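You operate a simulated robot arm through the tools that you are given. There is no shell and no other tool.

The job below is to be done with a simulated robot arm. You get a single attempt, and the scene is never put back.

## Task
Vent the bench air to nought, then move the yellow line to its holder and wind the hose reel in.
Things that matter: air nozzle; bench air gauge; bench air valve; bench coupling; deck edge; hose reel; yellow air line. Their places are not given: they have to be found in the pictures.

It is judged by the outcome, as a careful person would: the job done as asked, and still so three seconds after it is handed in. It fails if anything else is knocked over, pushed out of place, dropped, spilled or broken.

## Robot
A 6-joint arm with a three-finger gripper, fixed in place. Base frame: the origin is at the foot of the arm, x ahead of it, y to its left, z up; the work surface is at about z = 880. Readings come in mm, degrees, newtons and seconds.
Its first joint turns from -166.0 to 166.0 degrees. Payload 4.89 kg.
The tool frame sits at the grasp point between the pads (the TCP): z along the fingers, y along the line on which they close. The tips reach 30 mm beyond it. The gripper opens to 164 mm. The gripper's body begins 125 mm behind the TCP.
Orientation is told as [roll, pitch, yaw] about the base's x, y, z axes, in that order, counted from this pose: with the fingers straight down and closing along the base's y, the tool's x points along the base's -x, its y along +y and its z along -z.

## Interface
- The arm moves only by the tool drive_tool. Its argument "deltas" is a list of rows, each a list of 3 entries, a list of its own where there are three numbers: the shift along the tool's x, y, z in units of 500 mm (1.0 is 500 mm), then the turn, a rotation vector about the tool's x, y, z in units of 120 degrees (1.0 is 120 degrees), then the gripper command, from -1 (fully open) to 1 (shut), values between in proportion. In form: [[[x, y, z], [rx, ry, rz], hand], ...]. A call has 1 to 20 rows; each row is the pose to reach, as a shift and turn from the pose commanded when the call began, along the tool's axes at that moment. A call with a number of a shift or a turn outside -1 to 1 is refused whole. Rows are played at 5 a second. More than 50 mm and 8.6 degrees between two rows, or a gripper value outside its range, and nothing of the call is played. A pose out of reach is approached as far as the arm can. The call stops where the force on the tool passes 50 N (or 10 N more than at its start, if that is more) or the arm is blocked; 0.2 s more then pass. Each finger travels about 108 mm/s and halts on what it meets, pressing with about 22 N; the grip force reading is that of the motor and also rises with nothing between the fingers. The clock runs only during rows and for 0.2 s after the last one: add rows that repeat a pose to give the fingers time. It gives the time, the measured TCP pose, the force on the tool (base axes), the opening and the grip force at its end, in the units of the frame above (readings bear some noise), with the torque about the TCP (base axes, N m) and any sound that the robot's microphone picked up.
- Cameras (640 x 400 px; columns grow to the right, rows downward): "scene" is fixed at [46, -507.1, 1638.3]; the picture's right is [0.62, -0.78, 0.00], its down [-0.28, -0.22, -0.93] and it looks along [0.73, 0.58, -0.36] (base axes); focal length 319 px, centre (320, 200). "wrist" rides on the gripper at [76, -2, -152] in the tool frame; the picture's right is [0.02, 1.00, 0.00], its down [-0.88, 0.02, -0.47] and it looks along [-0.47, 0.01, 0.88] (tool axes); focal length 247 px, centre (320, 200).
- camera(camera): a new picture of that camera. It takes no simulated time.
- move_column(by): slides the trunk up (or, below 0, down) by that many mm; the arm rides with it, the base frame stays. It gives what a move gives, with no picture.
- pixel_to_xyz(camera, pixels): for up to 12 pixels [column, row] of the newest picture of that camera ("zoom" is the newest enlarged one), the place [x, y, z] in the base frame of the surface seen there, good to about 2 mm, but the place of the scene camera against the robot may be out by one fixed shift of up to 12 mm in any direction. It takes no simulated time.
- close_up(camera, box): a new picture of the part [left, top, right, bottom] of that camera's present view, enlarged. It takes no simulated time.
- sign_off(): hands the job in; it is judged then, once.

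Open the gripper and draw the arm clear of the work before you hand the job in, unless the task says otherwise.

The tools are called after "Call:" as a command line: name --argument value ..., lists and objects as JSON in quotes. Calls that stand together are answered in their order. drive_tool: Moves the arm, as the interface text tells. Its arguments: {"type":"object","properties":{"deltas":{"type":"array","items":{"type":"array"}}},"required":["deltas"]} The other tools are called the same way: move_column (by) slides the trunk up or down; camera (camera) takes a picture; pixel_to_xyz (camera, pixels) gives the place of the surface under pixels of a picture; close_up (camera, box) takes an enlarged picture of a part of a camera's view; sign_off () hands the job in.

At the start:

```text
time_s: 0.0
tool_pos: [692.6, 173.7, 1419.6]
tcp_rot: [0.0, -0.1, 0.1]
ft_force: [-0.7, -0.8, 0.2]
moment: [-0.03, 0.03, 0.01]
opening: 164.1
gripper_force: 0.1
trunk travel left (down, up): [-175.0, 215.0]
```

scene: 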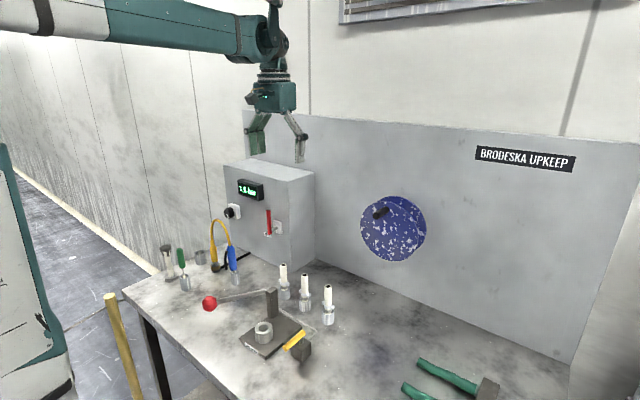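
wrist: 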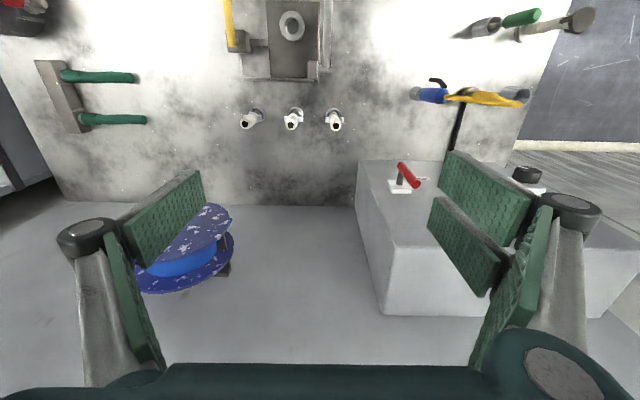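

The scene shows a grey cabinet with a gauge at (250,190), a knob at (232,212), a red lever at (268,222), a blue reel with a crank at (393,228), and the yellow line near (220,245). I'll take enlarged views to study them.

Call:
close_up --camera "scene" --box '[140, 150, 340, 300]'

Call:
close_up --camera "scene" --box '[200, 160, 300, 240]'

Call:
close_up --camera "scene" --box '[340, 180, 450, 270]'

Call:
close_up --camera "scene" --box '[140, 200, 300, 310]'

Call:
close_up --camera "wrist" --box '[380, 50, 600, 220]'

```text
2.67 times, centred on (240, 225) of scene
```

zoom: 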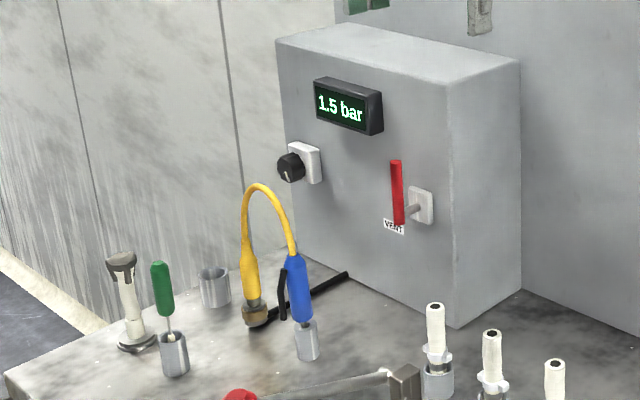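

```text
5.00 times, centred on (250, 200) of scene
```

zoom: 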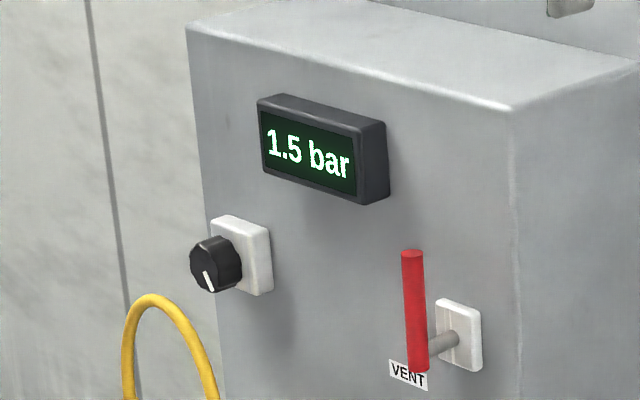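

```text
4.44 times, centred on (395, 225) of scene
```

zoom: 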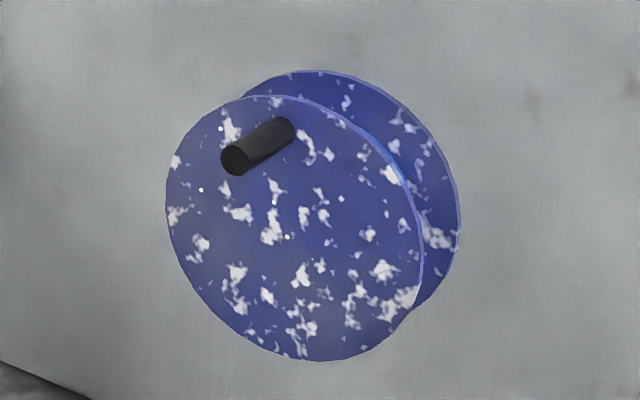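

```text
3.64 times, centred on (220, 255) of scene
```

zoom: 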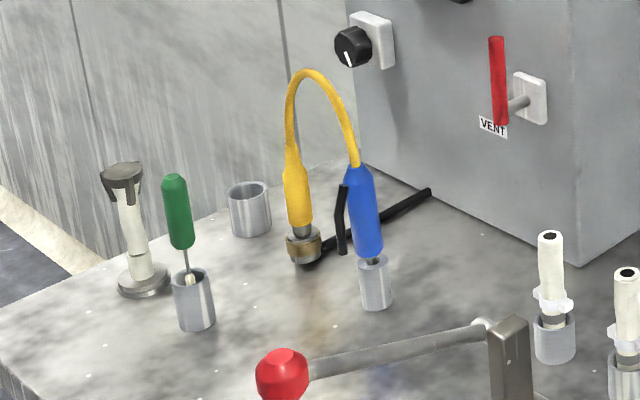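

```text
2.35 times, centred on (490, 135) of wrist
```

zoom: 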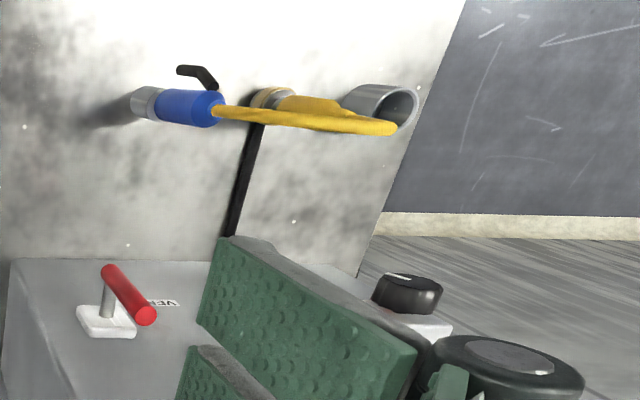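

The gauge reads 1.5 bar, and the red lever stands up with a VENT label low-left of its pivot. I'll take the last close-up again for measuring and get coordinates on the cabinet from the 5x view.

Call:
close_up --camera "scene" --box '[200, 160, 300, 240]'

Call:
pixel_to_xyz --camera "zoom" --pixels '[[412, 256], [414, 310], [417, 368], [440, 348], [470, 360], [406, 376], [208, 270], [255, 275], [310, 155], [350, 320], [510, 200], [198, 60]]'

```text
5.00 times, centred on (250, 200) of scene
```

zoom: 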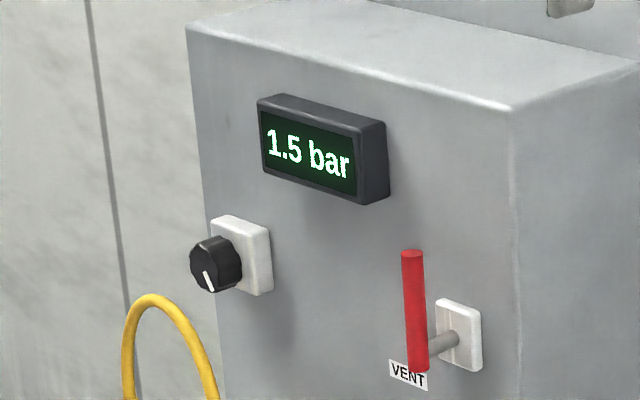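

```text
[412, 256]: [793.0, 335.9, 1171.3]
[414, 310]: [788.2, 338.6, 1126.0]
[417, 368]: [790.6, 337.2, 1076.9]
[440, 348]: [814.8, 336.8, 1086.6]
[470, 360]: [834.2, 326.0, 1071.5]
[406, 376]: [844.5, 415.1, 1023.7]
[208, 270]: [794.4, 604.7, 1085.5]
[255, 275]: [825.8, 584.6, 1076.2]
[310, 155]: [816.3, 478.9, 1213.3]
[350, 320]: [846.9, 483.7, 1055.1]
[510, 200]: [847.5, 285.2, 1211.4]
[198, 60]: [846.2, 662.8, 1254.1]
```

The scene gives the cabinet front at x≈847 and the lever pivot near y 337, z 1080. I'll measure the same items in the wrist picture (lever at about (405,175)) to find the scene camera's shift.

Call:
close_up --camera "wrist" --box '[340, 120, 500, 220]'

Call:
pixel_to_xyz --camera "wrist" --pixels '[[401, 165], [417, 184], [407, 173], [399, 182], [394, 188], [434, 180], [380, 240], [527, 172], [430, 95], [505, 95], [220, 275], [520, 95]]'

```text
4.00 times, centred on (420, 170) of wrist
```

zoom: 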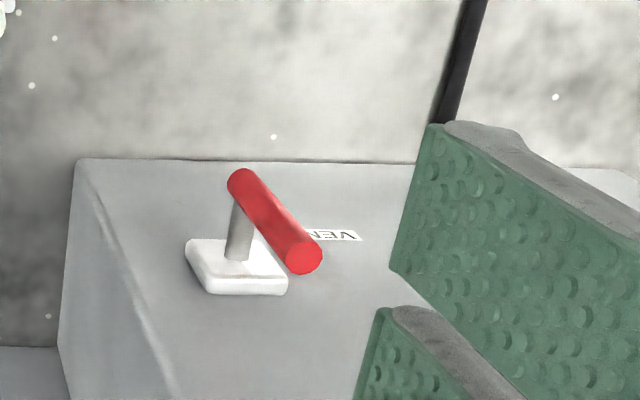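

```text
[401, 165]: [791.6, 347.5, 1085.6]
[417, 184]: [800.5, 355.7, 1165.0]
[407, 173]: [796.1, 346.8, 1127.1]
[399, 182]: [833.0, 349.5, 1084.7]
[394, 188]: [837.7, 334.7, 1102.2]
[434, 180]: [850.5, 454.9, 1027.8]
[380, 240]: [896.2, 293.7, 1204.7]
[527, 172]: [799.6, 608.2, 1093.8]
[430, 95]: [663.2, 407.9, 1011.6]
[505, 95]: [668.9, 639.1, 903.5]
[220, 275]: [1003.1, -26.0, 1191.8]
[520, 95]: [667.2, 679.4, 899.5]
```

The wrist reading puts the lever about 9 mm further in y than the scene does. Now I measure the yellow line, coupling, nozzle and cups in an enlarged scene view.

Call:
close_up --camera "scene" --box '[180, 210, 260, 290]'

Call:
close_up --camera "scene" --box '[180, 210, 260, 290]'

```text
5.00 times, centred on (220, 250) of scene
```

zoom: 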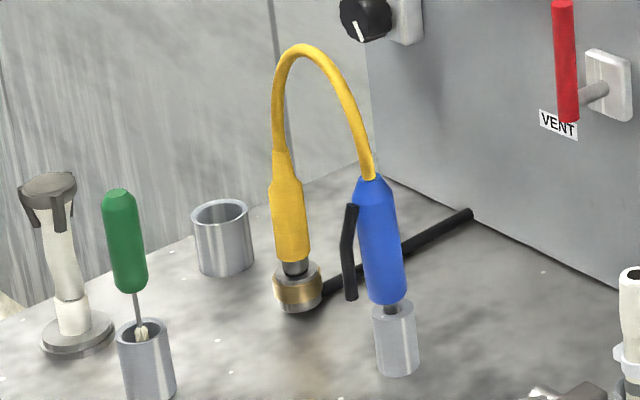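

```text
5.00 times, centred on (220, 250) of scene
```

zoom: 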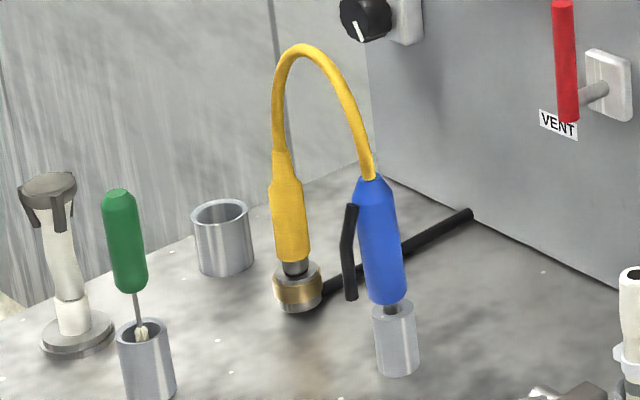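

The yellow plug sits in the brass coupling at zoom (295,285); the blue nozzle stands in a small cup at (397,340), and an empty steel cup is at (222,237). I measure these.

Call:
pixel_to_xyz --camera "zoom" --pixels '[[284, 155], [290, 200], [294, 255], [295, 268], [297, 295], [375, 190], [383, 240], [390, 295], [397, 345], [222, 240], [220, 202], [302, 50]]'

Call:
pixel_to_xyz --camera "zoom" --pixels '[[350, 210], [350, 295], [196, 212], [248, 212], [222, 270], [297, 310], [330, 290], [470, 213], [148, 345], [123, 240], [70, 330], [398, 372]]'

```text
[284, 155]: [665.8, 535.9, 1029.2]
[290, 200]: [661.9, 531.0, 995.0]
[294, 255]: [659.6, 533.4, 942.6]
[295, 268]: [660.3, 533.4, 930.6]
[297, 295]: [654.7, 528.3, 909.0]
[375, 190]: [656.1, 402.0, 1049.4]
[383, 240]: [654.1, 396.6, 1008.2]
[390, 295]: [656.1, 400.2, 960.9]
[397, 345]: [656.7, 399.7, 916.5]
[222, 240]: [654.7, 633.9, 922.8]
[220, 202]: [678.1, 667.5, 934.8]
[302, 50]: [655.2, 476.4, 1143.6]
```

```text
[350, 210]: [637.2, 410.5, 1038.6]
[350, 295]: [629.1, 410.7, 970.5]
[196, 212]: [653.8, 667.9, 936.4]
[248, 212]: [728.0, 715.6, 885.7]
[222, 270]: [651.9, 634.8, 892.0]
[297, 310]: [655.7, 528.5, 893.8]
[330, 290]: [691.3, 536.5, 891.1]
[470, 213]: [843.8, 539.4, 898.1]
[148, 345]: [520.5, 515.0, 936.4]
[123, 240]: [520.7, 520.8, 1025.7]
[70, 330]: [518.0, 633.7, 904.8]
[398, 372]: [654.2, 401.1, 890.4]
```

The stand (y≈400), coupling (y≈535) and empty cup (y≈650) lie in a row at x≈660. I now move back and tilt the tool up 60° so the wrist camera looks squarely at the cabinet front.

Call:
drive_tool --deltas '[[[0.0185, 0.0353, 0.0339], [0, -0.05, 0], -1], [[0.037, 0.0706, 0.0678], [0, -0.1, 0], -1], [[0.0555, 0.1059, 0.1017], [0, -0.15, 0], -1], [[0.074, 0.1412, 0.1356], [0, -0.2, 0], -1], [[0.0925, 0.1765, 0.1695], [0, -0.25, 0], -1], [[0.111, 0.2118, 0.2034], [0, -0.3, 0], -1], [[0.1295, 0.2471, 0.2373], [0, -0.35, 0], -1], [[0.148, 0.2824, 0.2712], [0, -0.4, 0], -1], [[0.1665, 0.3177, 0.3051], [0, -0.45, 0], -1], [[0.185, 0.353, 0.339], [0, -0.5, 0], -1]]'

```text
time_s: 2.2
tool_pos: [601.4, 349.4, 1251.1]
tcp_rot: [0.0, -60.2, 0.0]
ft_force: [-0.7, -0.5, 0.6]
moment: [0.07, -0.01, 0.12]
opening: 163.9
gripper_force: 0.0
trunk travel left (down, up): [-175.0, 215.0]
```

The arm moved as asked, so I look through both cameras.

Call:
camera --camera "wrist"

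Call:
camera --camera "scene"

```text
taken
```

wrist: 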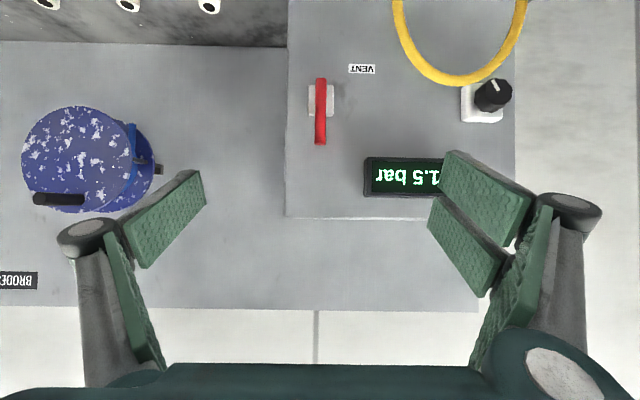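

```text
taken
```

scene: 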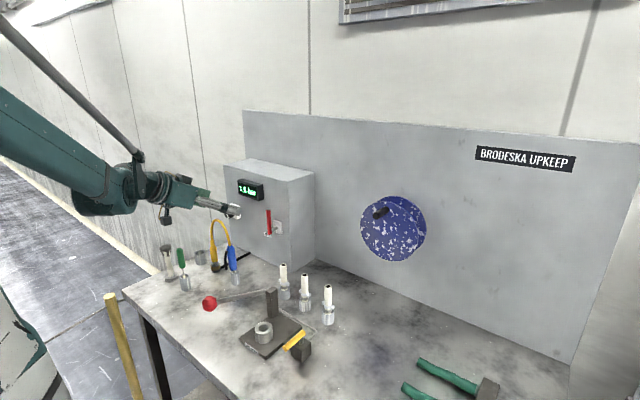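

The wrist picture is upside down (right is +y, down is up): lever at (320,110), VENT label at (362,68), reel at (85,160) with a small stub at (158,168). I zoom in on both.

Call:
close_up --camera "wrist" --box '[0, 80, 200, 230]'

Call:
close_up --camera "wrist" --box '[280, 40, 520, 200]'

Call:
pixel_to_xyz --camera "wrist" --pixels '[[321, 82], [320, 110], [320, 142], [314, 112], [327, 112], [312, 95], [362, 69], [375, 69], [350, 69], [400, 178], [490, 95], [480, 110]]'

Call:
pixel_to_xyz --camera "wrist" --pixels '[[40, 199], [75, 199], [60, 199], [76, 108], [76, 209], [24, 160], [130, 160], [75, 160], [132, 130], [158, 168], [145, 160], [200, 100]]'

```text
2.67 times, centred on (100, 155) of wrist
```

zoom: 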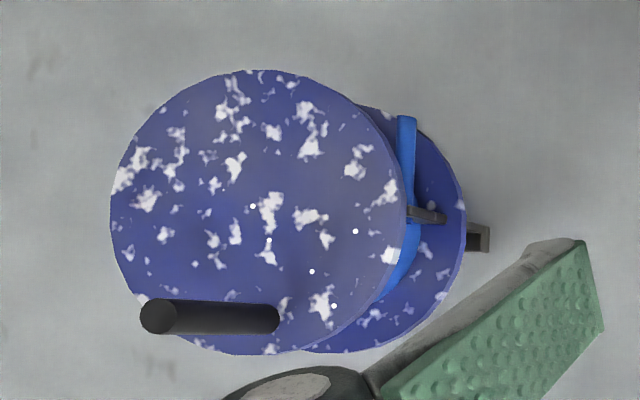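

```text
2.50 times, centred on (400, 120) of wrist
```

zoom: 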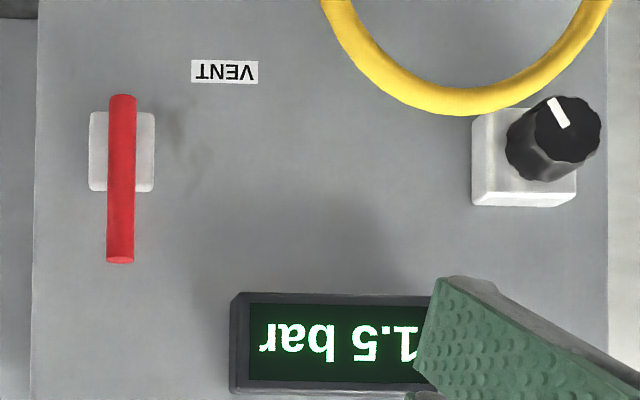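

```text
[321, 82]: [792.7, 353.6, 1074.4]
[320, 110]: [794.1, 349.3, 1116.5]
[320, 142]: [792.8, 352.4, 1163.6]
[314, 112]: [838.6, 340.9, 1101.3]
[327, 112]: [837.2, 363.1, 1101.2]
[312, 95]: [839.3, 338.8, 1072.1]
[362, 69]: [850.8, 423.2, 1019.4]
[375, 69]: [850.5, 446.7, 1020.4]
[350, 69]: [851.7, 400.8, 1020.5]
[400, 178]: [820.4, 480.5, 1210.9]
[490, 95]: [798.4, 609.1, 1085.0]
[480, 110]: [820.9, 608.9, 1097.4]
```

```text
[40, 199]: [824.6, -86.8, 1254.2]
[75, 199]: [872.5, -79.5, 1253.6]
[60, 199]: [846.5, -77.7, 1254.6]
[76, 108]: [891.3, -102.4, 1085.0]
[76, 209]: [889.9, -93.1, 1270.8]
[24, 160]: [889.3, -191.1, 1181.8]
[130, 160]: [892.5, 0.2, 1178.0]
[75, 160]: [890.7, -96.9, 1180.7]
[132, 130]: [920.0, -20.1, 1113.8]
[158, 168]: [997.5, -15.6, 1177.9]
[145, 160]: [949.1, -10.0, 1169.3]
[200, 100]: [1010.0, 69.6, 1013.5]
```

Wrist readings give the lever pivot at about y 353, z 1082 (lever axis x≈801), the VENT label at y 423, z 1020, and the reel centre near y −97, z 1178 with its handle at z≈1254. I close the fingers, bring the tool to a 25° tilt, and move to just above and on the −y side of the lever.

Call:
drive_tool --deltas '[[[-0.0228, -0.0138, 0.0324], [0, 0.0583, 0], 1], [[-0.0456, -0.0276, 0.0648], [0, 0.1167, 0], 1], [[-0.0684, -0.0414, 0.0972], [0, 0.175, 0], 1], [[-0.0912, -0.0552, 0.1296], [0, 0.2333, 0], 1], [[-0.114, -0.069, 0.162], [0, 0.2917, 0], 1], [[-0.144, -0.069, 0.214], [0, 0.2917, 0], 1], [[-0.174, -0.069, 0.266], [0, 0.2917, 0], 1], [[-0.204, -0.069, 0.318], [0, 0.2917, 0], 1]]'

Call:
camera --camera "wrist"

Call:
camera --camera "scene"

```text
time_s: 4.0
tool_pos: [790.6, 315.3, 1258.9]
tcp_rot: [0.0, -25.0, 0.0]
ft_force: [-1.5, -0.2, 0.9]
moment: [-0.03, -0.11, 0.04]
opening: 0.0
gripper_force: 21.8
trunk travel left (down, up): [-175.0, 215.0]
```

```text
taken
```

wrist: 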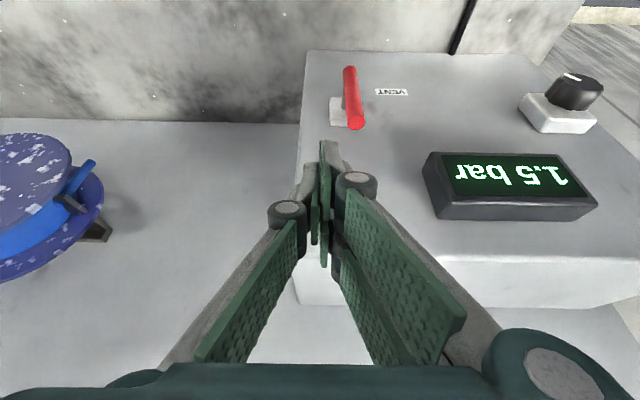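

```text
taken
```

scene: 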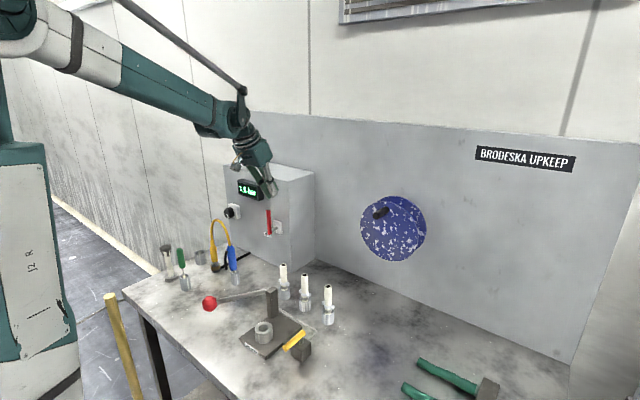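

The wrist view shows the lever at (354,98) just to the +y side of the closed fingers, and the gauge still at 1.5. I measure the lever and cabinet again from here before lowering.

Call:
pixel_to_xyz --camera "wrist" --pixels '[[350, 70], [352, 90], [357, 122], [340, 112], [337, 120], [390, 91], [520, 180], [470, 205], [330, 165], [70, 203], [95, 232], [88, 165]]'

Call:
close_up --camera "wrist" --box '[0, 110, 160, 290]'

Call:
close_up --camera "wrist" --box '[280, 50, 440, 150]'

```text
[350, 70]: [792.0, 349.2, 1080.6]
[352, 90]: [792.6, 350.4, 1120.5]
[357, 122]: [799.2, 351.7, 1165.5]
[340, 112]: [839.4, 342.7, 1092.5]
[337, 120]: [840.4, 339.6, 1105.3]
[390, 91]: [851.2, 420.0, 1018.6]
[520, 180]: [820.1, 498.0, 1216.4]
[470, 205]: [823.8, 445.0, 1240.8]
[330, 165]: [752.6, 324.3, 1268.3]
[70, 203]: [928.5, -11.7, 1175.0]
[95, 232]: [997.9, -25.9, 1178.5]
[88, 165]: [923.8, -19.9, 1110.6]
```

```text
2.22 times, centred on (80, 200) of wrist
```

zoom: 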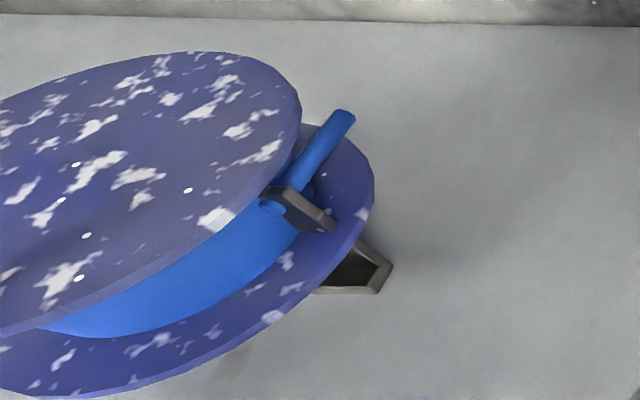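

```text
4.00 times, centred on (360, 100) of wrist
```

zoom: 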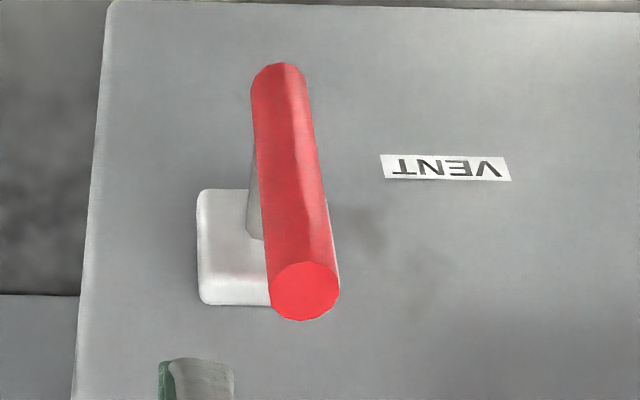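

The blue hose tail passes through a guide ring on the reel's +y side and hangs down, so winding in means the handle going from the top towards −y. For the valve, I lower the closed fingers beside the lever and push it towards +y (the VENT side) to about 30°.

Call:
drive_tool --deltas '[[[0.0254, 0, 0.0544], [0, 0, 0], 1], [[0.0507, 0, 0.1088], [0, 0, 0], 1], [[0.0761, 0, 0.1631], [0, 0, 0], 1], [[0.0761, 0.0165, 0.1631], [0, 0, 0], 1], [[0.0761, 0.033, 0.1631], [0, 0, 0], 1], [[0.0761, 0.0488, 0.1631], [0, 0, 0], 1], [[0.0761, 0.0646, 0.1631], [0, 0, 0], 1], [[0.0778, 0.08, 0.1668], [0, 0, 0], 1], [[0.0794, 0.0952, 0.1704], [0, 0, 0], 1]]'

Call:
camera --camera "wrist"

```text
time_s: 5.5
tool_pos: [791.1, 331.8, 1168.9]
tcp_rot: [-0.4, -24.9, -0.3]
ft_force: [-2.9, -39.2, 1.6]
moment: [2.44, 0.04, 1.07]
opening: 0.1
gripper_force: 22.0
trunk travel left (down, up): [-175.0, 215.0]
stopped in row 7: the force on the tool passed its limit at 57 N (the readings are from after the stop); the commanded pose is now the measured one
```

```text
taken
```

wrist: 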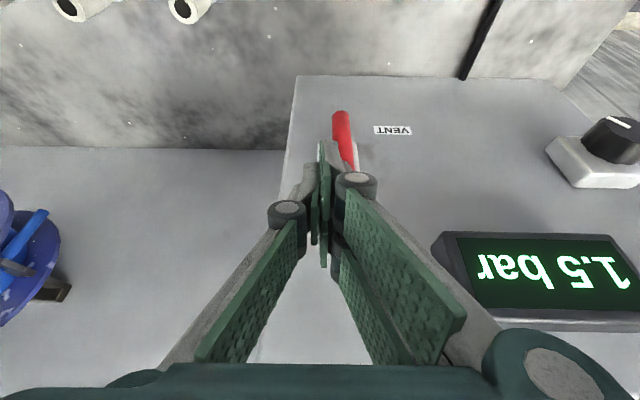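

The push stopped at 57 N right at contact, with the lever seemingly still upright. I look closely to see whether it has moved at all.

Call:
close_up --camera "scene" --box '[200, 160, 300, 240]'

Call:
close_up --camera "wrist" --box '[280, 80, 440, 180]'

```text
5.00 times, centred on (250, 200) of scene
```

zoom: 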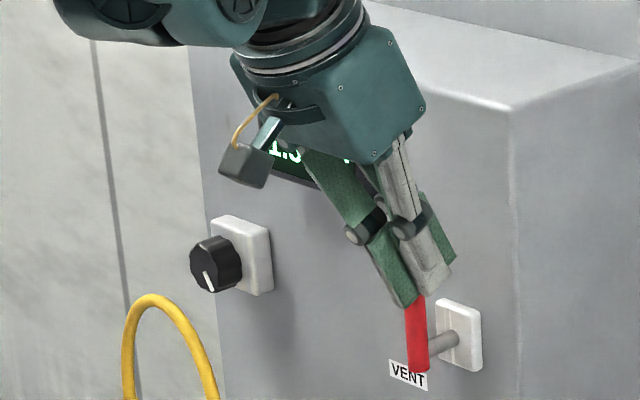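

```text
4.00 times, centred on (360, 130) of wrist
```

zoom: 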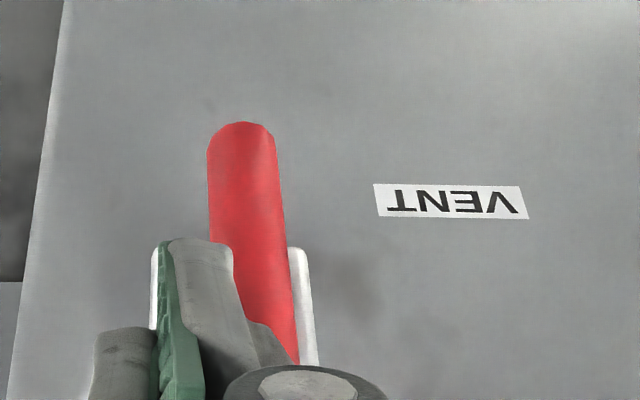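

The lever hasn't turned; the fingertips simply press on its side. I back off, raise to push nearer its upper end for more leverage, and push again slowly.

Call:
drive_tool --deltas '[[[0, -0.01, 0], [0, 0, 0], 1], [[-0.0144, -0.01, -0.0308], [0, 0, 0], 1], [[-0.0144, -0.006, -0.0308], [0, 0, 0], 1], [[-0.0144, -0.002, -0.0308], [0, 0, 0], 1], [[-0.0144, 0.001, -0.0308], [0, 0, 0], 1], [[-0.0144, 0.004, -0.0308], [0, 0, 0], 1], [[-0.0144, 0.007, -0.0308], [0, 0, 0], 1], [[-0.0144, 0.01, -0.0308], [0, 0, 0], 1], [[-0.0144, 0.013, -0.0308], [0, 0, 0], 1], [[-0.0144, 0.016, -0.0308], [0, 0, 0], 1], [[-0.0144, 0.02, -0.0308], [0, 0, 0], 1], [[-0.0144, 0.024, -0.0308], [0, 0, 0], 1]]'

Call:
camera --camera "wrist"

```text
time_s: 7.1
tool_pos: [790.0, 332.9, 1185.7]
tcp_rot: [-0.6, -25.0, -0.4]
ft_force: [-10.1, -49.1, 7.2]
moment: [2.56, 0.36, 1.44]
opening: 0.0
gripper_force: 22.5
trunk travel left (down, up): [-175.0, 215.0]
stopped in row 7: the force on the tool passed its limit at 52 N (the readings are from after the stop); the commanded pose is now the measured one
```

```text
taken
```

wrist: 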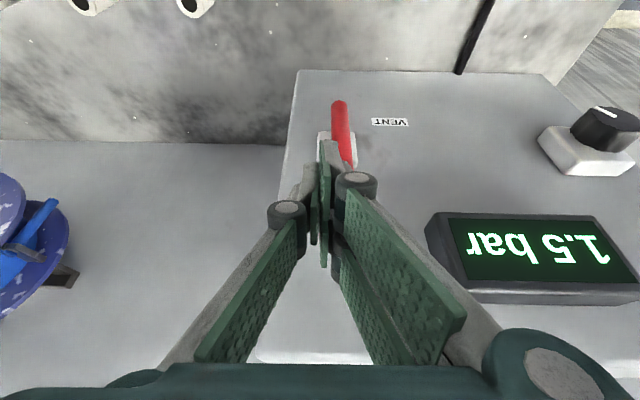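

It is still blocked at 52 N, and the torque suggests the contact is further up the fingers than the lever top. I measure points on the gripper and lever in this wrist picture to see where they truly touch.

Call:
close_up --camera "wrist" --box '[260, 90, 420, 220]'

Call:
pixel_to_xyz --camera "wrist" --pixels '[[357, 180], [345, 160], [333, 147], [325, 147], [335, 165], [372, 188], [350, 190], [340, 108], [344, 130], [349, 150], [352, 160], [326, 260]]'

```text
3.08 times, centred on (340, 155) of wrist
```

zoom: 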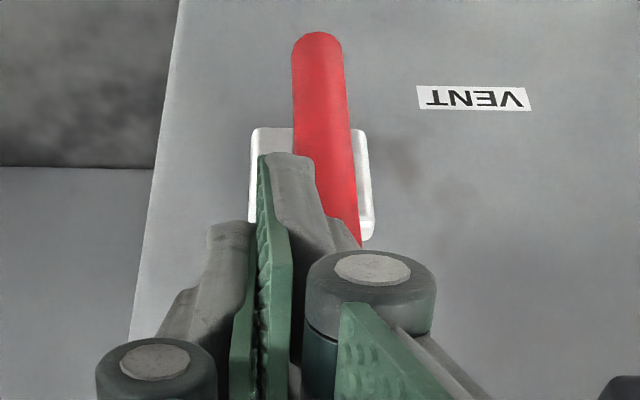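

```text
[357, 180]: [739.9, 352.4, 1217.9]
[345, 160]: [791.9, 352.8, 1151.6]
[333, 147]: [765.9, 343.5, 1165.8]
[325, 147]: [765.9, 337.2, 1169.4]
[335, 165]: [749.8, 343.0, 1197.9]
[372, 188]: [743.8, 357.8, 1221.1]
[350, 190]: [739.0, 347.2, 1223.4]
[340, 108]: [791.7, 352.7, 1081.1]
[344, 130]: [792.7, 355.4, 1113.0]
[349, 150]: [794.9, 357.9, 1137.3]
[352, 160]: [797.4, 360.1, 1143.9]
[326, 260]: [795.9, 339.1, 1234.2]
```

The contact works out at the lever's own top end, so it truly refuses to turn towards +y at about 5 N·m. I lift over it and try a gentle, slow push from the other side to see which way it is free.

Call:
drive_tool --deltas '[[[0, -0.01, 0], [0, 0, 0], 1], [[-0.0211, -0.01, -0.0453], [0, 0, 0], 1], [[-0.0423, -0.01, -0.0906], [0, 0, 0], 1], [[-0.0423, 0.05, -0.0906], [0, 0, 0], 1], [[-0.0423, 0.104, -0.0906], [0, 0, 0], 1], [[-0.0169, 0.104, -0.0362], [0, 0, 0], 1], [[0.0042, 0.104, 0.009], [0, 0, 0], 1], [[0.0042, 0.09, 0.009], [0, 0, 0], 1], [[0.0042, 0.08, 0.009], [0, 0, 0], 1], [[0.0042, 0.076, 0.009], [0, 0, 0], 1], [[0.0042, 0.072, 0.009], [0, 0, 0], 1], [[0.0042, 0.069, 0.009], [0, 0, 0], 1], [[0.0042, 0.066, 0.009], [0, 0, 0], 1], [[0.0042, 0.063, 0.009], [0, 0, 0], 1], [[0.0042, 0.06, 0.009], [0, 0, 0], 1]]'

Call:
camera --camera "wrist"

```text
time_s: 10.3
tool_pos: [789.6, 369.6, 1181.1]
tcp_rot: [-0.4, -24.9, -0.2]
ft_force: [-0.1, 0.1, 0.3]
moment: [0.0, 0.02, -0.01]
opening: 0.1
gripper_force: 21.7
trunk travel left (down, up): [-175.0, 215.0]
```

```text
taken
```

wrist: 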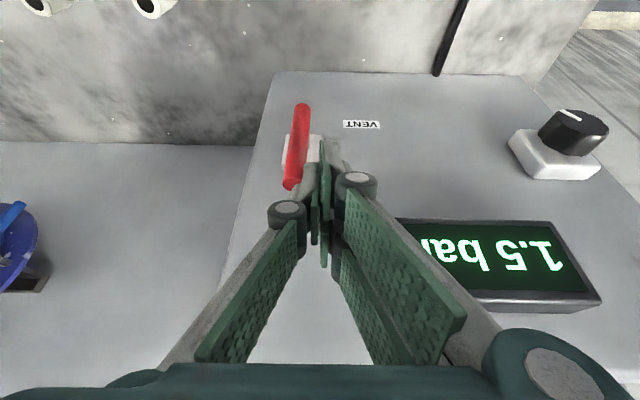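

No contact yet at y=369.6 (zero force). I continue the slow push towards −y in small steps.

Call:
drive_tool --deltas '[[[0, -0.004, 0], [0, 0, 0], 1], [[0, -0.008, 0], [0, 0, 0], 1], [[0, -0.012, 0], [0, 0, 0], 1], [[0, -0.016, 0], [0, 0, 0], 1], [[0, -0.02, 0], [0, 0, 0], 1], [[0, -0.024, 0], [0, 0, 0], 1], [[0, -0.028, 0], [0, 0, 0], 1], [[0, -0.032, 0], [0, 0, 0], 1], [[0, -0.036, 0], [0, 0, 0], 1], [[0, -0.04, 0], [0, 0, 0], 1]]'

Call:
camera --camera "wrist"

```text
time_s: 12.5
tool_pos: [791.5, 348.9, 1180.7]
tcp_rot: [-0.4, -24.9, -0.3]
ft_force: [0.6, -0.4, -0.4]
moment: [-0.03, 0.0, 0.03]
opening: 0.3
gripper_force: 21.9
trunk travel left (down, up): [-175.0, 215.0]
```

```text
taken
```

wrist: 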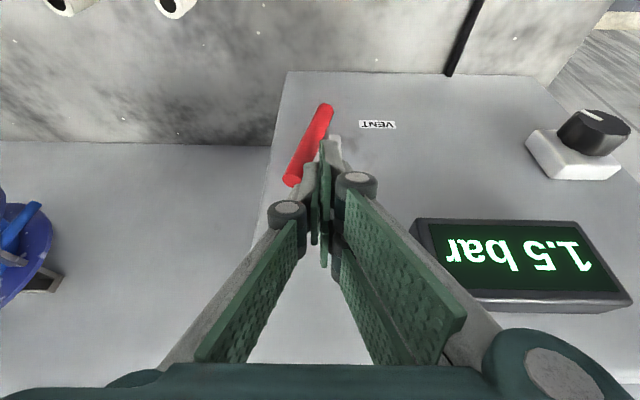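

The lever turns freely towards −y (now about 16°), gauge still 1.5 bar. I carry it on to about 45° in small steps and check the gauge.

Call:
drive_tool --deltas '[[[0.0047, -0.014, 0.0101], [0, 0, 0], 1], [[0.0095, -0.028, 0.0203], [0, 0, 0], 1], [[0.0119, -0.0355, 0.0254], [0, 0, 0], 1], [[0.0143, -0.043, 0.0305], [0, 0, 0], 1], [[0.0155, -0.0505, 0.0331], [0, 0, 0], 1], [[0.0167, -0.0578, 0.0357], [0, 0, 0], 1]]'

Call:
camera --camera "wrist"

Call:
camera --camera "scene"

```text
time_s: 13.9
tool_pos: [790.2, 320.6, 1160.8]
tcp_rot: [-0.4, -24.9, -0.2]
ft_force: [0.8, -0.2, -0.4]
moment: [-0.01, 0.0, 0.01]
opening: 0.0
gripper_force: 22.7
trunk travel left (down, up): [-175.0, 215.0]
```

```text
taken
```

wrist: 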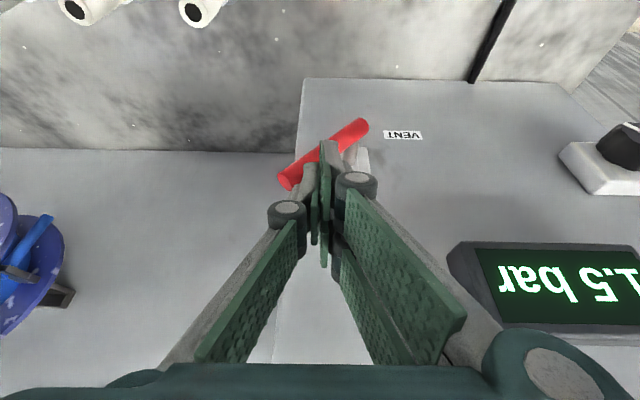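

```text
taken
```

scene: 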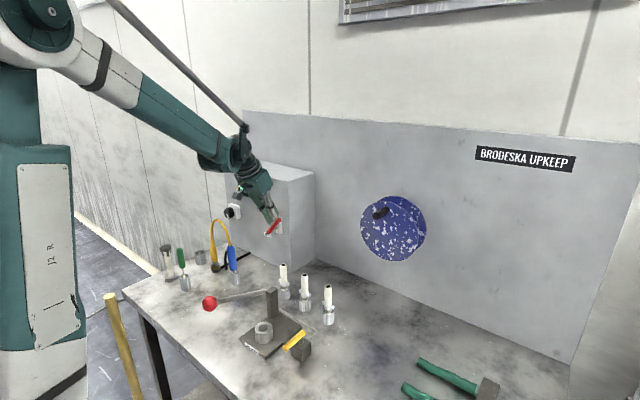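

At about 45° the gauge still reads 1.5 bar and force is nil. I carry the lever on to about 90° (level).

Call:
drive_tool --deltas '[[[0.005, -0.012, 0.0109], [0, 0, 0], 1], [[0.0101, -0.024, 0.0218], [0, 0, 0], 1], [[0.0164, -0.0326, 0.0352], [0, 0, 0], 1], [[0.0227, -0.0412, 0.0486], [0, 0, 0], 1], [[0.0296, -0.046, 0.0636], [0, 0, 0], 1], [[0.0366, -0.05, 0.0785], [0, 0, 0], 1]]'

Call:
camera --camera "wrist"

Call:
close_up --camera "scene" --box '[200, 160, 300, 240]'

```text
time_s: 15.3
tool_pos: [790.3, 295.2, 1116.8]
tcp_rot: [-0.4, -24.8, -0.3]
ft_force: [-0.5, 0.0, -0.1]
moment: [-0.01, 0.01, -0.02]
opening: 0.0
gripper_force: 22.4
trunk travel left (down, up): [-175.0, 215.0]
```

```text
taken
```

wrist: 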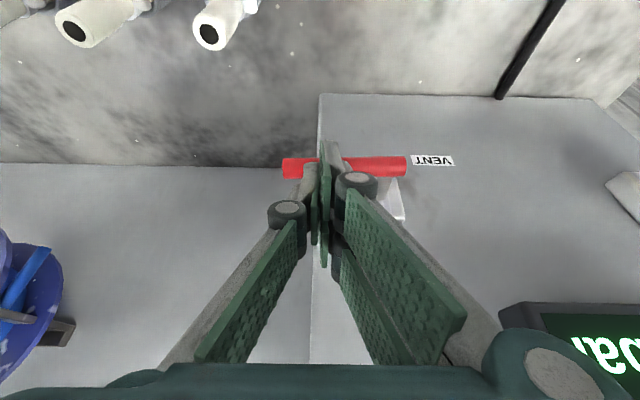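

```text
5.00 times, centred on (250, 200) of scene
```

zoom: 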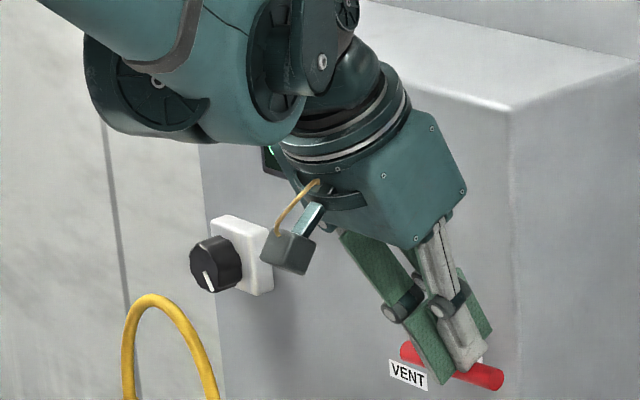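

The lever is now level, pointing to −y. I lift the tool clear to read the gauge.

Call:
drive_tool --deltas '[[[-0.0211, 0, -0.0453], [0, 0, 0], 1], [[-0.0423, 0, -0.0906], [0, 0, 0], 1], [[-0.0634, 0, -0.136], [0, 0, 0], 1], [[-0.0845, 0, -0.1813], [0, 0, 0], 1]]'

Call:
camera --camera "wrist"

Call:
close_up --camera "scene" --box '[200, 160, 300, 240]'

```text
time_s: 16.3
tool_pos: [789.3, 297.6, 1217.8]
tcp_rot: [-0.3, -24.9, -0.2]
ft_force: [0.4, 0.0, -0.1]
moment: [0.0, 0.02, -0.04]
opening: 0.0
gripper_force: 21.6
trunk travel left (down, up): [-175.0, 215.0]
```

```text
taken
```

wrist: 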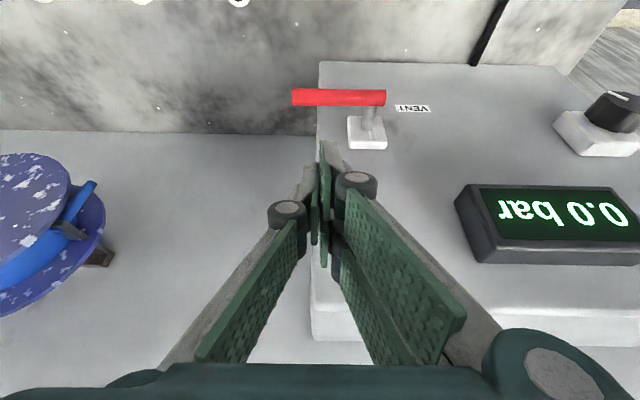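

```text
5.00 times, centred on (250, 200) of scene
```

zoom: 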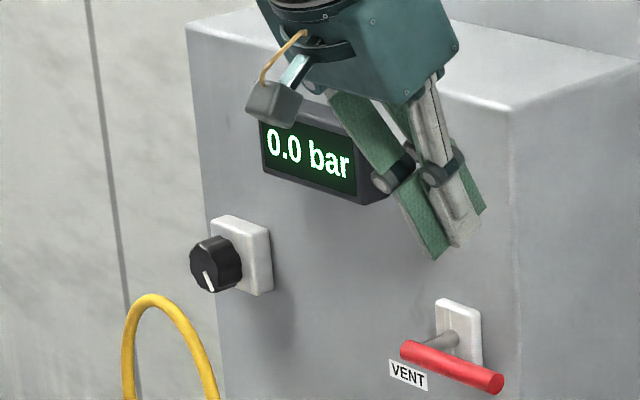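

The gauge now reads 0.0 bar with the lever level, so the venting is done. Next I retreat from the cabinet and swing over to the yellow line, approaching from the −x/+y side so the gripper stays clear of the hose loop and the screwdriver.

Call:
drive_tool --deltas '[[[0.0399, 0.0328, -0.046], [0, 0, 0], 1], [[0.0798, 0.0656, -0.092], [0, 0, 0], 1], [[0.1198, 0.0984, -0.1379], [0, 0, 0], 1], [[0.1597, 0.1312, -0.1839], [0, 0, 0], 1], [[0.1996, 0.164, -0.2299], [0, 0, 0], 1], [[0.2228, 0.236, -0.2275], [0.0231, -0.0081, 0.0444], 0.15], [[0.246, 0.308, -0.225], [0.0462, -0.0163, 0.0887], 0.15], [[0.2691, 0.38, -0.2226], [0.0693, -0.0244, 0.1331], 0.15], [[0.2923, 0.452, -0.2201], [0.0924, -0.0326, 0.1774], 0.15], [[0.3155, 0.524, -0.2177], [0.1155, -0.0407, 0.2218], 0.15]]'

Call:
camera --camera "wrist"

Call:
camera --camera "scene"

```text
time_s: 18.5
tool_pos: [602.4, 559.0, 1248.6]
tcp_rot: [-0.5, -30.1, -30.3]
ft_force: [-0.2, -1.7, 1.5]
moment: [0.31, 0.06, 0.15]
opening: 69.6
gripper_force: 0.1
trunk travel left (down, up): [-175.0, 215.0]
```

```text
taken
```

wrist: 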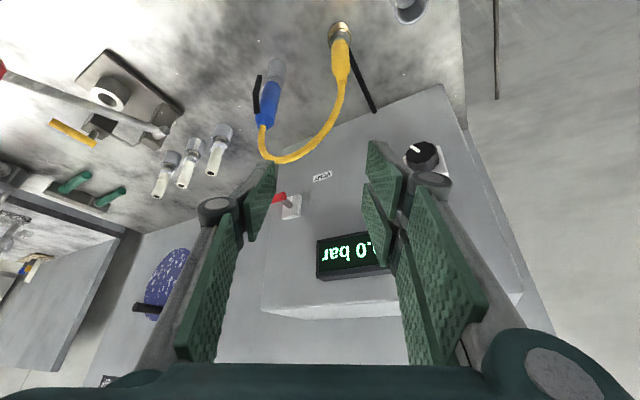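

```text
taken
```

scene: 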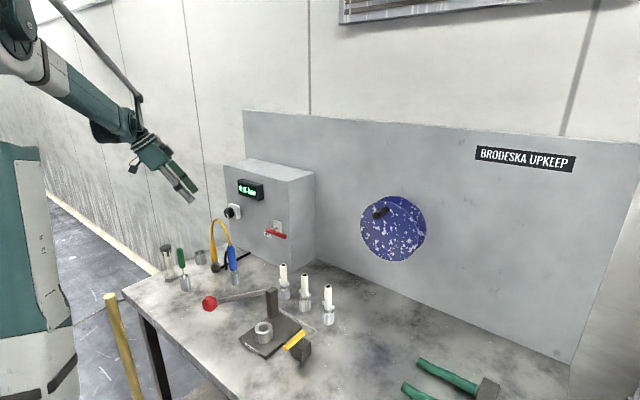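

The gauge still shows 0.0, and the wrist camera sees the plug at (342,60), coupling at (340,32) and empty cup at (408,8). I zoom and measure them.

Call:
close_up --camera "wrist" --box '[240, 0, 440, 125]'

Call:
pixel_to_xyz --camera "zoom" --pixels '[[326, 130], [328, 170], [328, 220], [322, 100], [318, 80], [538, 15], [520, 35], [345, 280], [75, 330], [100, 220], [50, 300], [555, 60]]'

```text
3.20 times, centred on (340, 62) of wrist
```

zoom: 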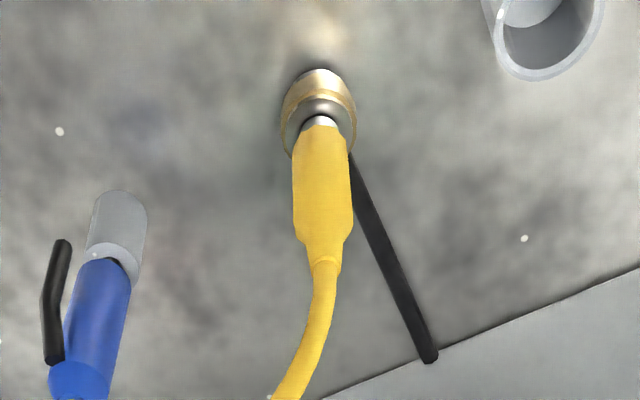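

```text
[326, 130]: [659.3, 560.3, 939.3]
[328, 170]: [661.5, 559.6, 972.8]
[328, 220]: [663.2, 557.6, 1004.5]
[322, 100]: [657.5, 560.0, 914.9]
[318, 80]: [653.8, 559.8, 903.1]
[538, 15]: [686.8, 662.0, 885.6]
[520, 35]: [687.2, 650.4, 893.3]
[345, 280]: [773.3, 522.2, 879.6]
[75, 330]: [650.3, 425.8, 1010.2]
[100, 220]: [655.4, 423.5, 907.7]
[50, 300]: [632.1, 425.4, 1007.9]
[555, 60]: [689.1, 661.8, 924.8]
```

The wrist readings put the plug axis at about (673, 551), body dia ≈27 mm between z≈940 and 1008, and the empty cup near (671, 661). I check the heights of the screwdriver and the white brush, since the wrist camera housing will pass near them.

Call:
close_up --camera "scene" --box '[150, 225, 250, 305]'

Call:
pixel_to_xyz --camera "zoom" --pixels '[[78, 100], [60, 105], [95, 120], [75, 180], [90, 265], [155, 120], [152, 135], [158, 180], [175, 290], [255, 135], [252, 175], [228, 142]]'

```text
5.00 times, centred on (200, 265) of scene
```

zoom: 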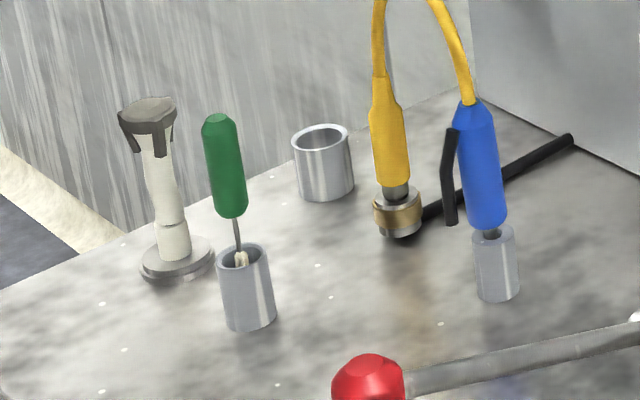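

```text
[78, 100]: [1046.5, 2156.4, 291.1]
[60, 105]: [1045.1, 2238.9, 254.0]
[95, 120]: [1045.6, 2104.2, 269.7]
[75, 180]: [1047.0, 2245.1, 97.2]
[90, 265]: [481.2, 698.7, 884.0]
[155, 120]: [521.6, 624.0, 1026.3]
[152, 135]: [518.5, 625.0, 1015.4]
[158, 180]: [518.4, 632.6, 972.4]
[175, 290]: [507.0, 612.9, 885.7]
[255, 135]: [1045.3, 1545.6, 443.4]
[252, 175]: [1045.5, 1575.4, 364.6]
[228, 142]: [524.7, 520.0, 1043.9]
```

The screwdriver top is near z≈1066 at (525,520) and the white item's top is near z≈1035 at (522,630); both stay clear of my planned pose. I lower to a pre-grasp point about 110 mm short of the plug.

Call:
drive_tool --deltas '[[[0.0272, 0.0114, 0.0552], [0, 0, 0], 0.15], [[0.0544, 0.0227, 0.1105], [0, 0, 0], 0.15], [[0.0816, 0.0341, 0.1657], [0, 0, 0], 0.15], [[0.1088, 0.0454, 0.221], [0, 0, 0], 0.15], [[0.136, 0.0568, 0.2762], [0, 0, 0], 0.15]]'

Call:
camera --camera "wrist"

Call:
camera --camera "scene"

```text
time_s: 19.7
tool_pos: [625.1, 578.5, 1094.0]
tcp_rot: [-0.4, -30.1, -30.2]
ft_force: [0.1, 0.1, 0.5]
moment: [0.08, -0.05, 0.05]
opening: 70.1
gripper_force: 0.1
trunk travel left (down, up): [-175.0, 215.0]
```

```text
taken
```

wrist: 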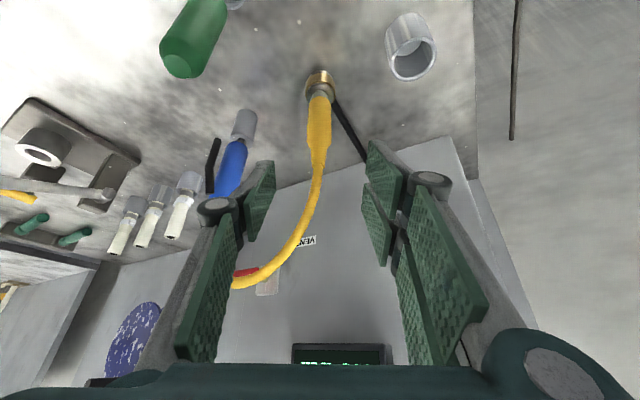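

```text
taken
```

scene: 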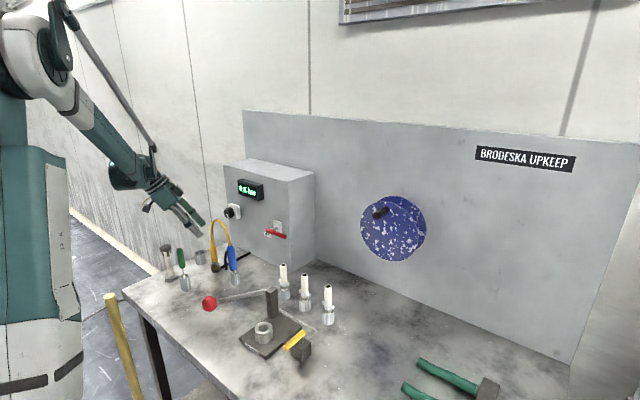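

The plug is at (320,115) between the open fingers' line and the cup is at (411,45). I zoom in to measure both more finely.

Call:
close_up --camera "wrist" --box '[280, 0, 450, 170]'

Call:
pixel_to_xyz --camera "wrist" --pixels '[[320, 96], [320, 105], [320, 120], [320, 140], [320, 155], [320, 80], [390, 62], [433, 57], [411, 77], [404, 42], [412, 52], [403, 20]]'

```text
2.35 times, centred on (365, 85) of wrist
```

zoom: 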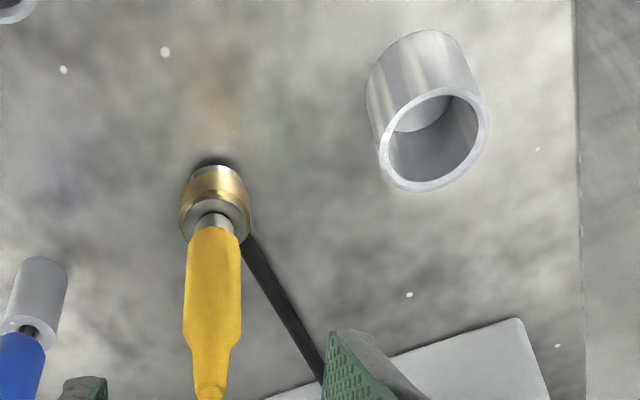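

```text
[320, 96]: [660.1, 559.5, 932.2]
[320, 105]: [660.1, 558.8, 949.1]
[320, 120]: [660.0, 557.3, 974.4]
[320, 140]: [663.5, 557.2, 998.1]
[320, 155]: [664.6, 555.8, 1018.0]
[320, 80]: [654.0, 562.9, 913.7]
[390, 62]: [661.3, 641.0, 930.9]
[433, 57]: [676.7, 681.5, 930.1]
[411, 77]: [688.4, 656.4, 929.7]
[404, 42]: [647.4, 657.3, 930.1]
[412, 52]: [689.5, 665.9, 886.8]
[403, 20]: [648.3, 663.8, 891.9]
```

The cup rim is at z≈931, centred near (668.5, 661) with inner radius about 19 mm; the plug axis is at (672, 551), body from z 938 to 1003. I advance along the tool axis so the pads straddle the upper body of the plug.

Call:
drive_tool --deltas '[[[0.0008, 0, 0.0562], [0, 0, 0], 0.15], [[0.0016, 0, 0.1123], [0, 0, 0], 0.15], [[0.0023, 0, 0.1685], [0, 0, 0], 0.15], [[0.0031, 0, 0.2246], [0, 0, 0], 0.15]]'

Call:
camera --camera "wrist"

Call:
close_up --camera "scene" --box '[150, 200, 270, 296]'

```text
time_s: 20.7
tool_pos: [672.2, 548.0, 995.6]
tcp_rot: [-0.4, -30.0, -30.1]
ft_force: [0.3, 0.6, 0.4]
moment: [0.03, -0.09, 0.04]
opening: 69.6
gripper_force: 0.0
trunk travel left (down, up): [-175.0, 215.0]
```

```text
taken
```

wrist: 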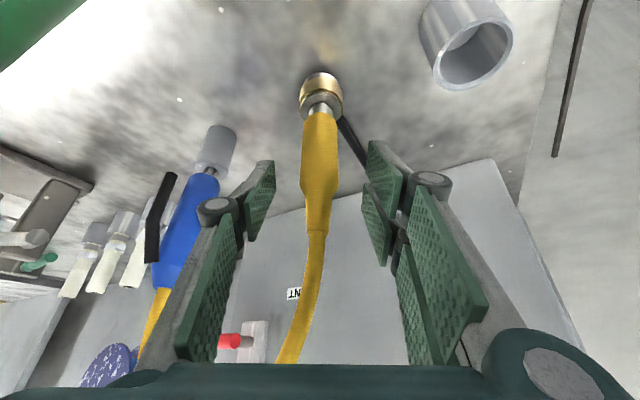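

```text
4.17 times, centred on (210, 248) of scene
```

zoom: 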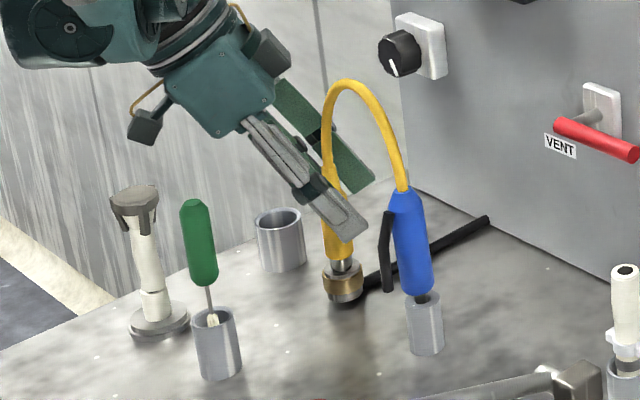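

The plug sits centred between the pads at column 320. I close the gripper on it.

Call:
drive_tool --deltas '[[[0, 0, 0], [0, 0, 0], 0.4], [[0, 0, 0], [0, 0, 0], 0.6], [[0, 0, 0], [0, 0, 0], 0.8], [[0, 0, 0], [0, 0, 0], 1], [[0, 0, 0], [0, 0, 0], 1], [[0, 0, 0], [0, 0, 0], 1]]'

Call:
camera --camera "wrist"

```text
time_s: 22.1
tool_pos: [673.6, 550.1, 996.6]
tcp_rot: [-0.5, -30.1, -30.2]
ft_force: [-0.7, 1.1, -0.4]
moment: [0.0, -0.02, 0.02]
opening: 25.4
gripper_force: 22.2
trunk travel left (down, up): [-175.0, 215.0]
```

```text
taken
```

wrist: 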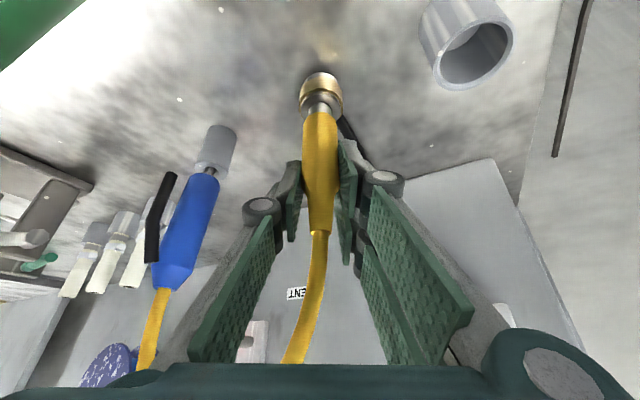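

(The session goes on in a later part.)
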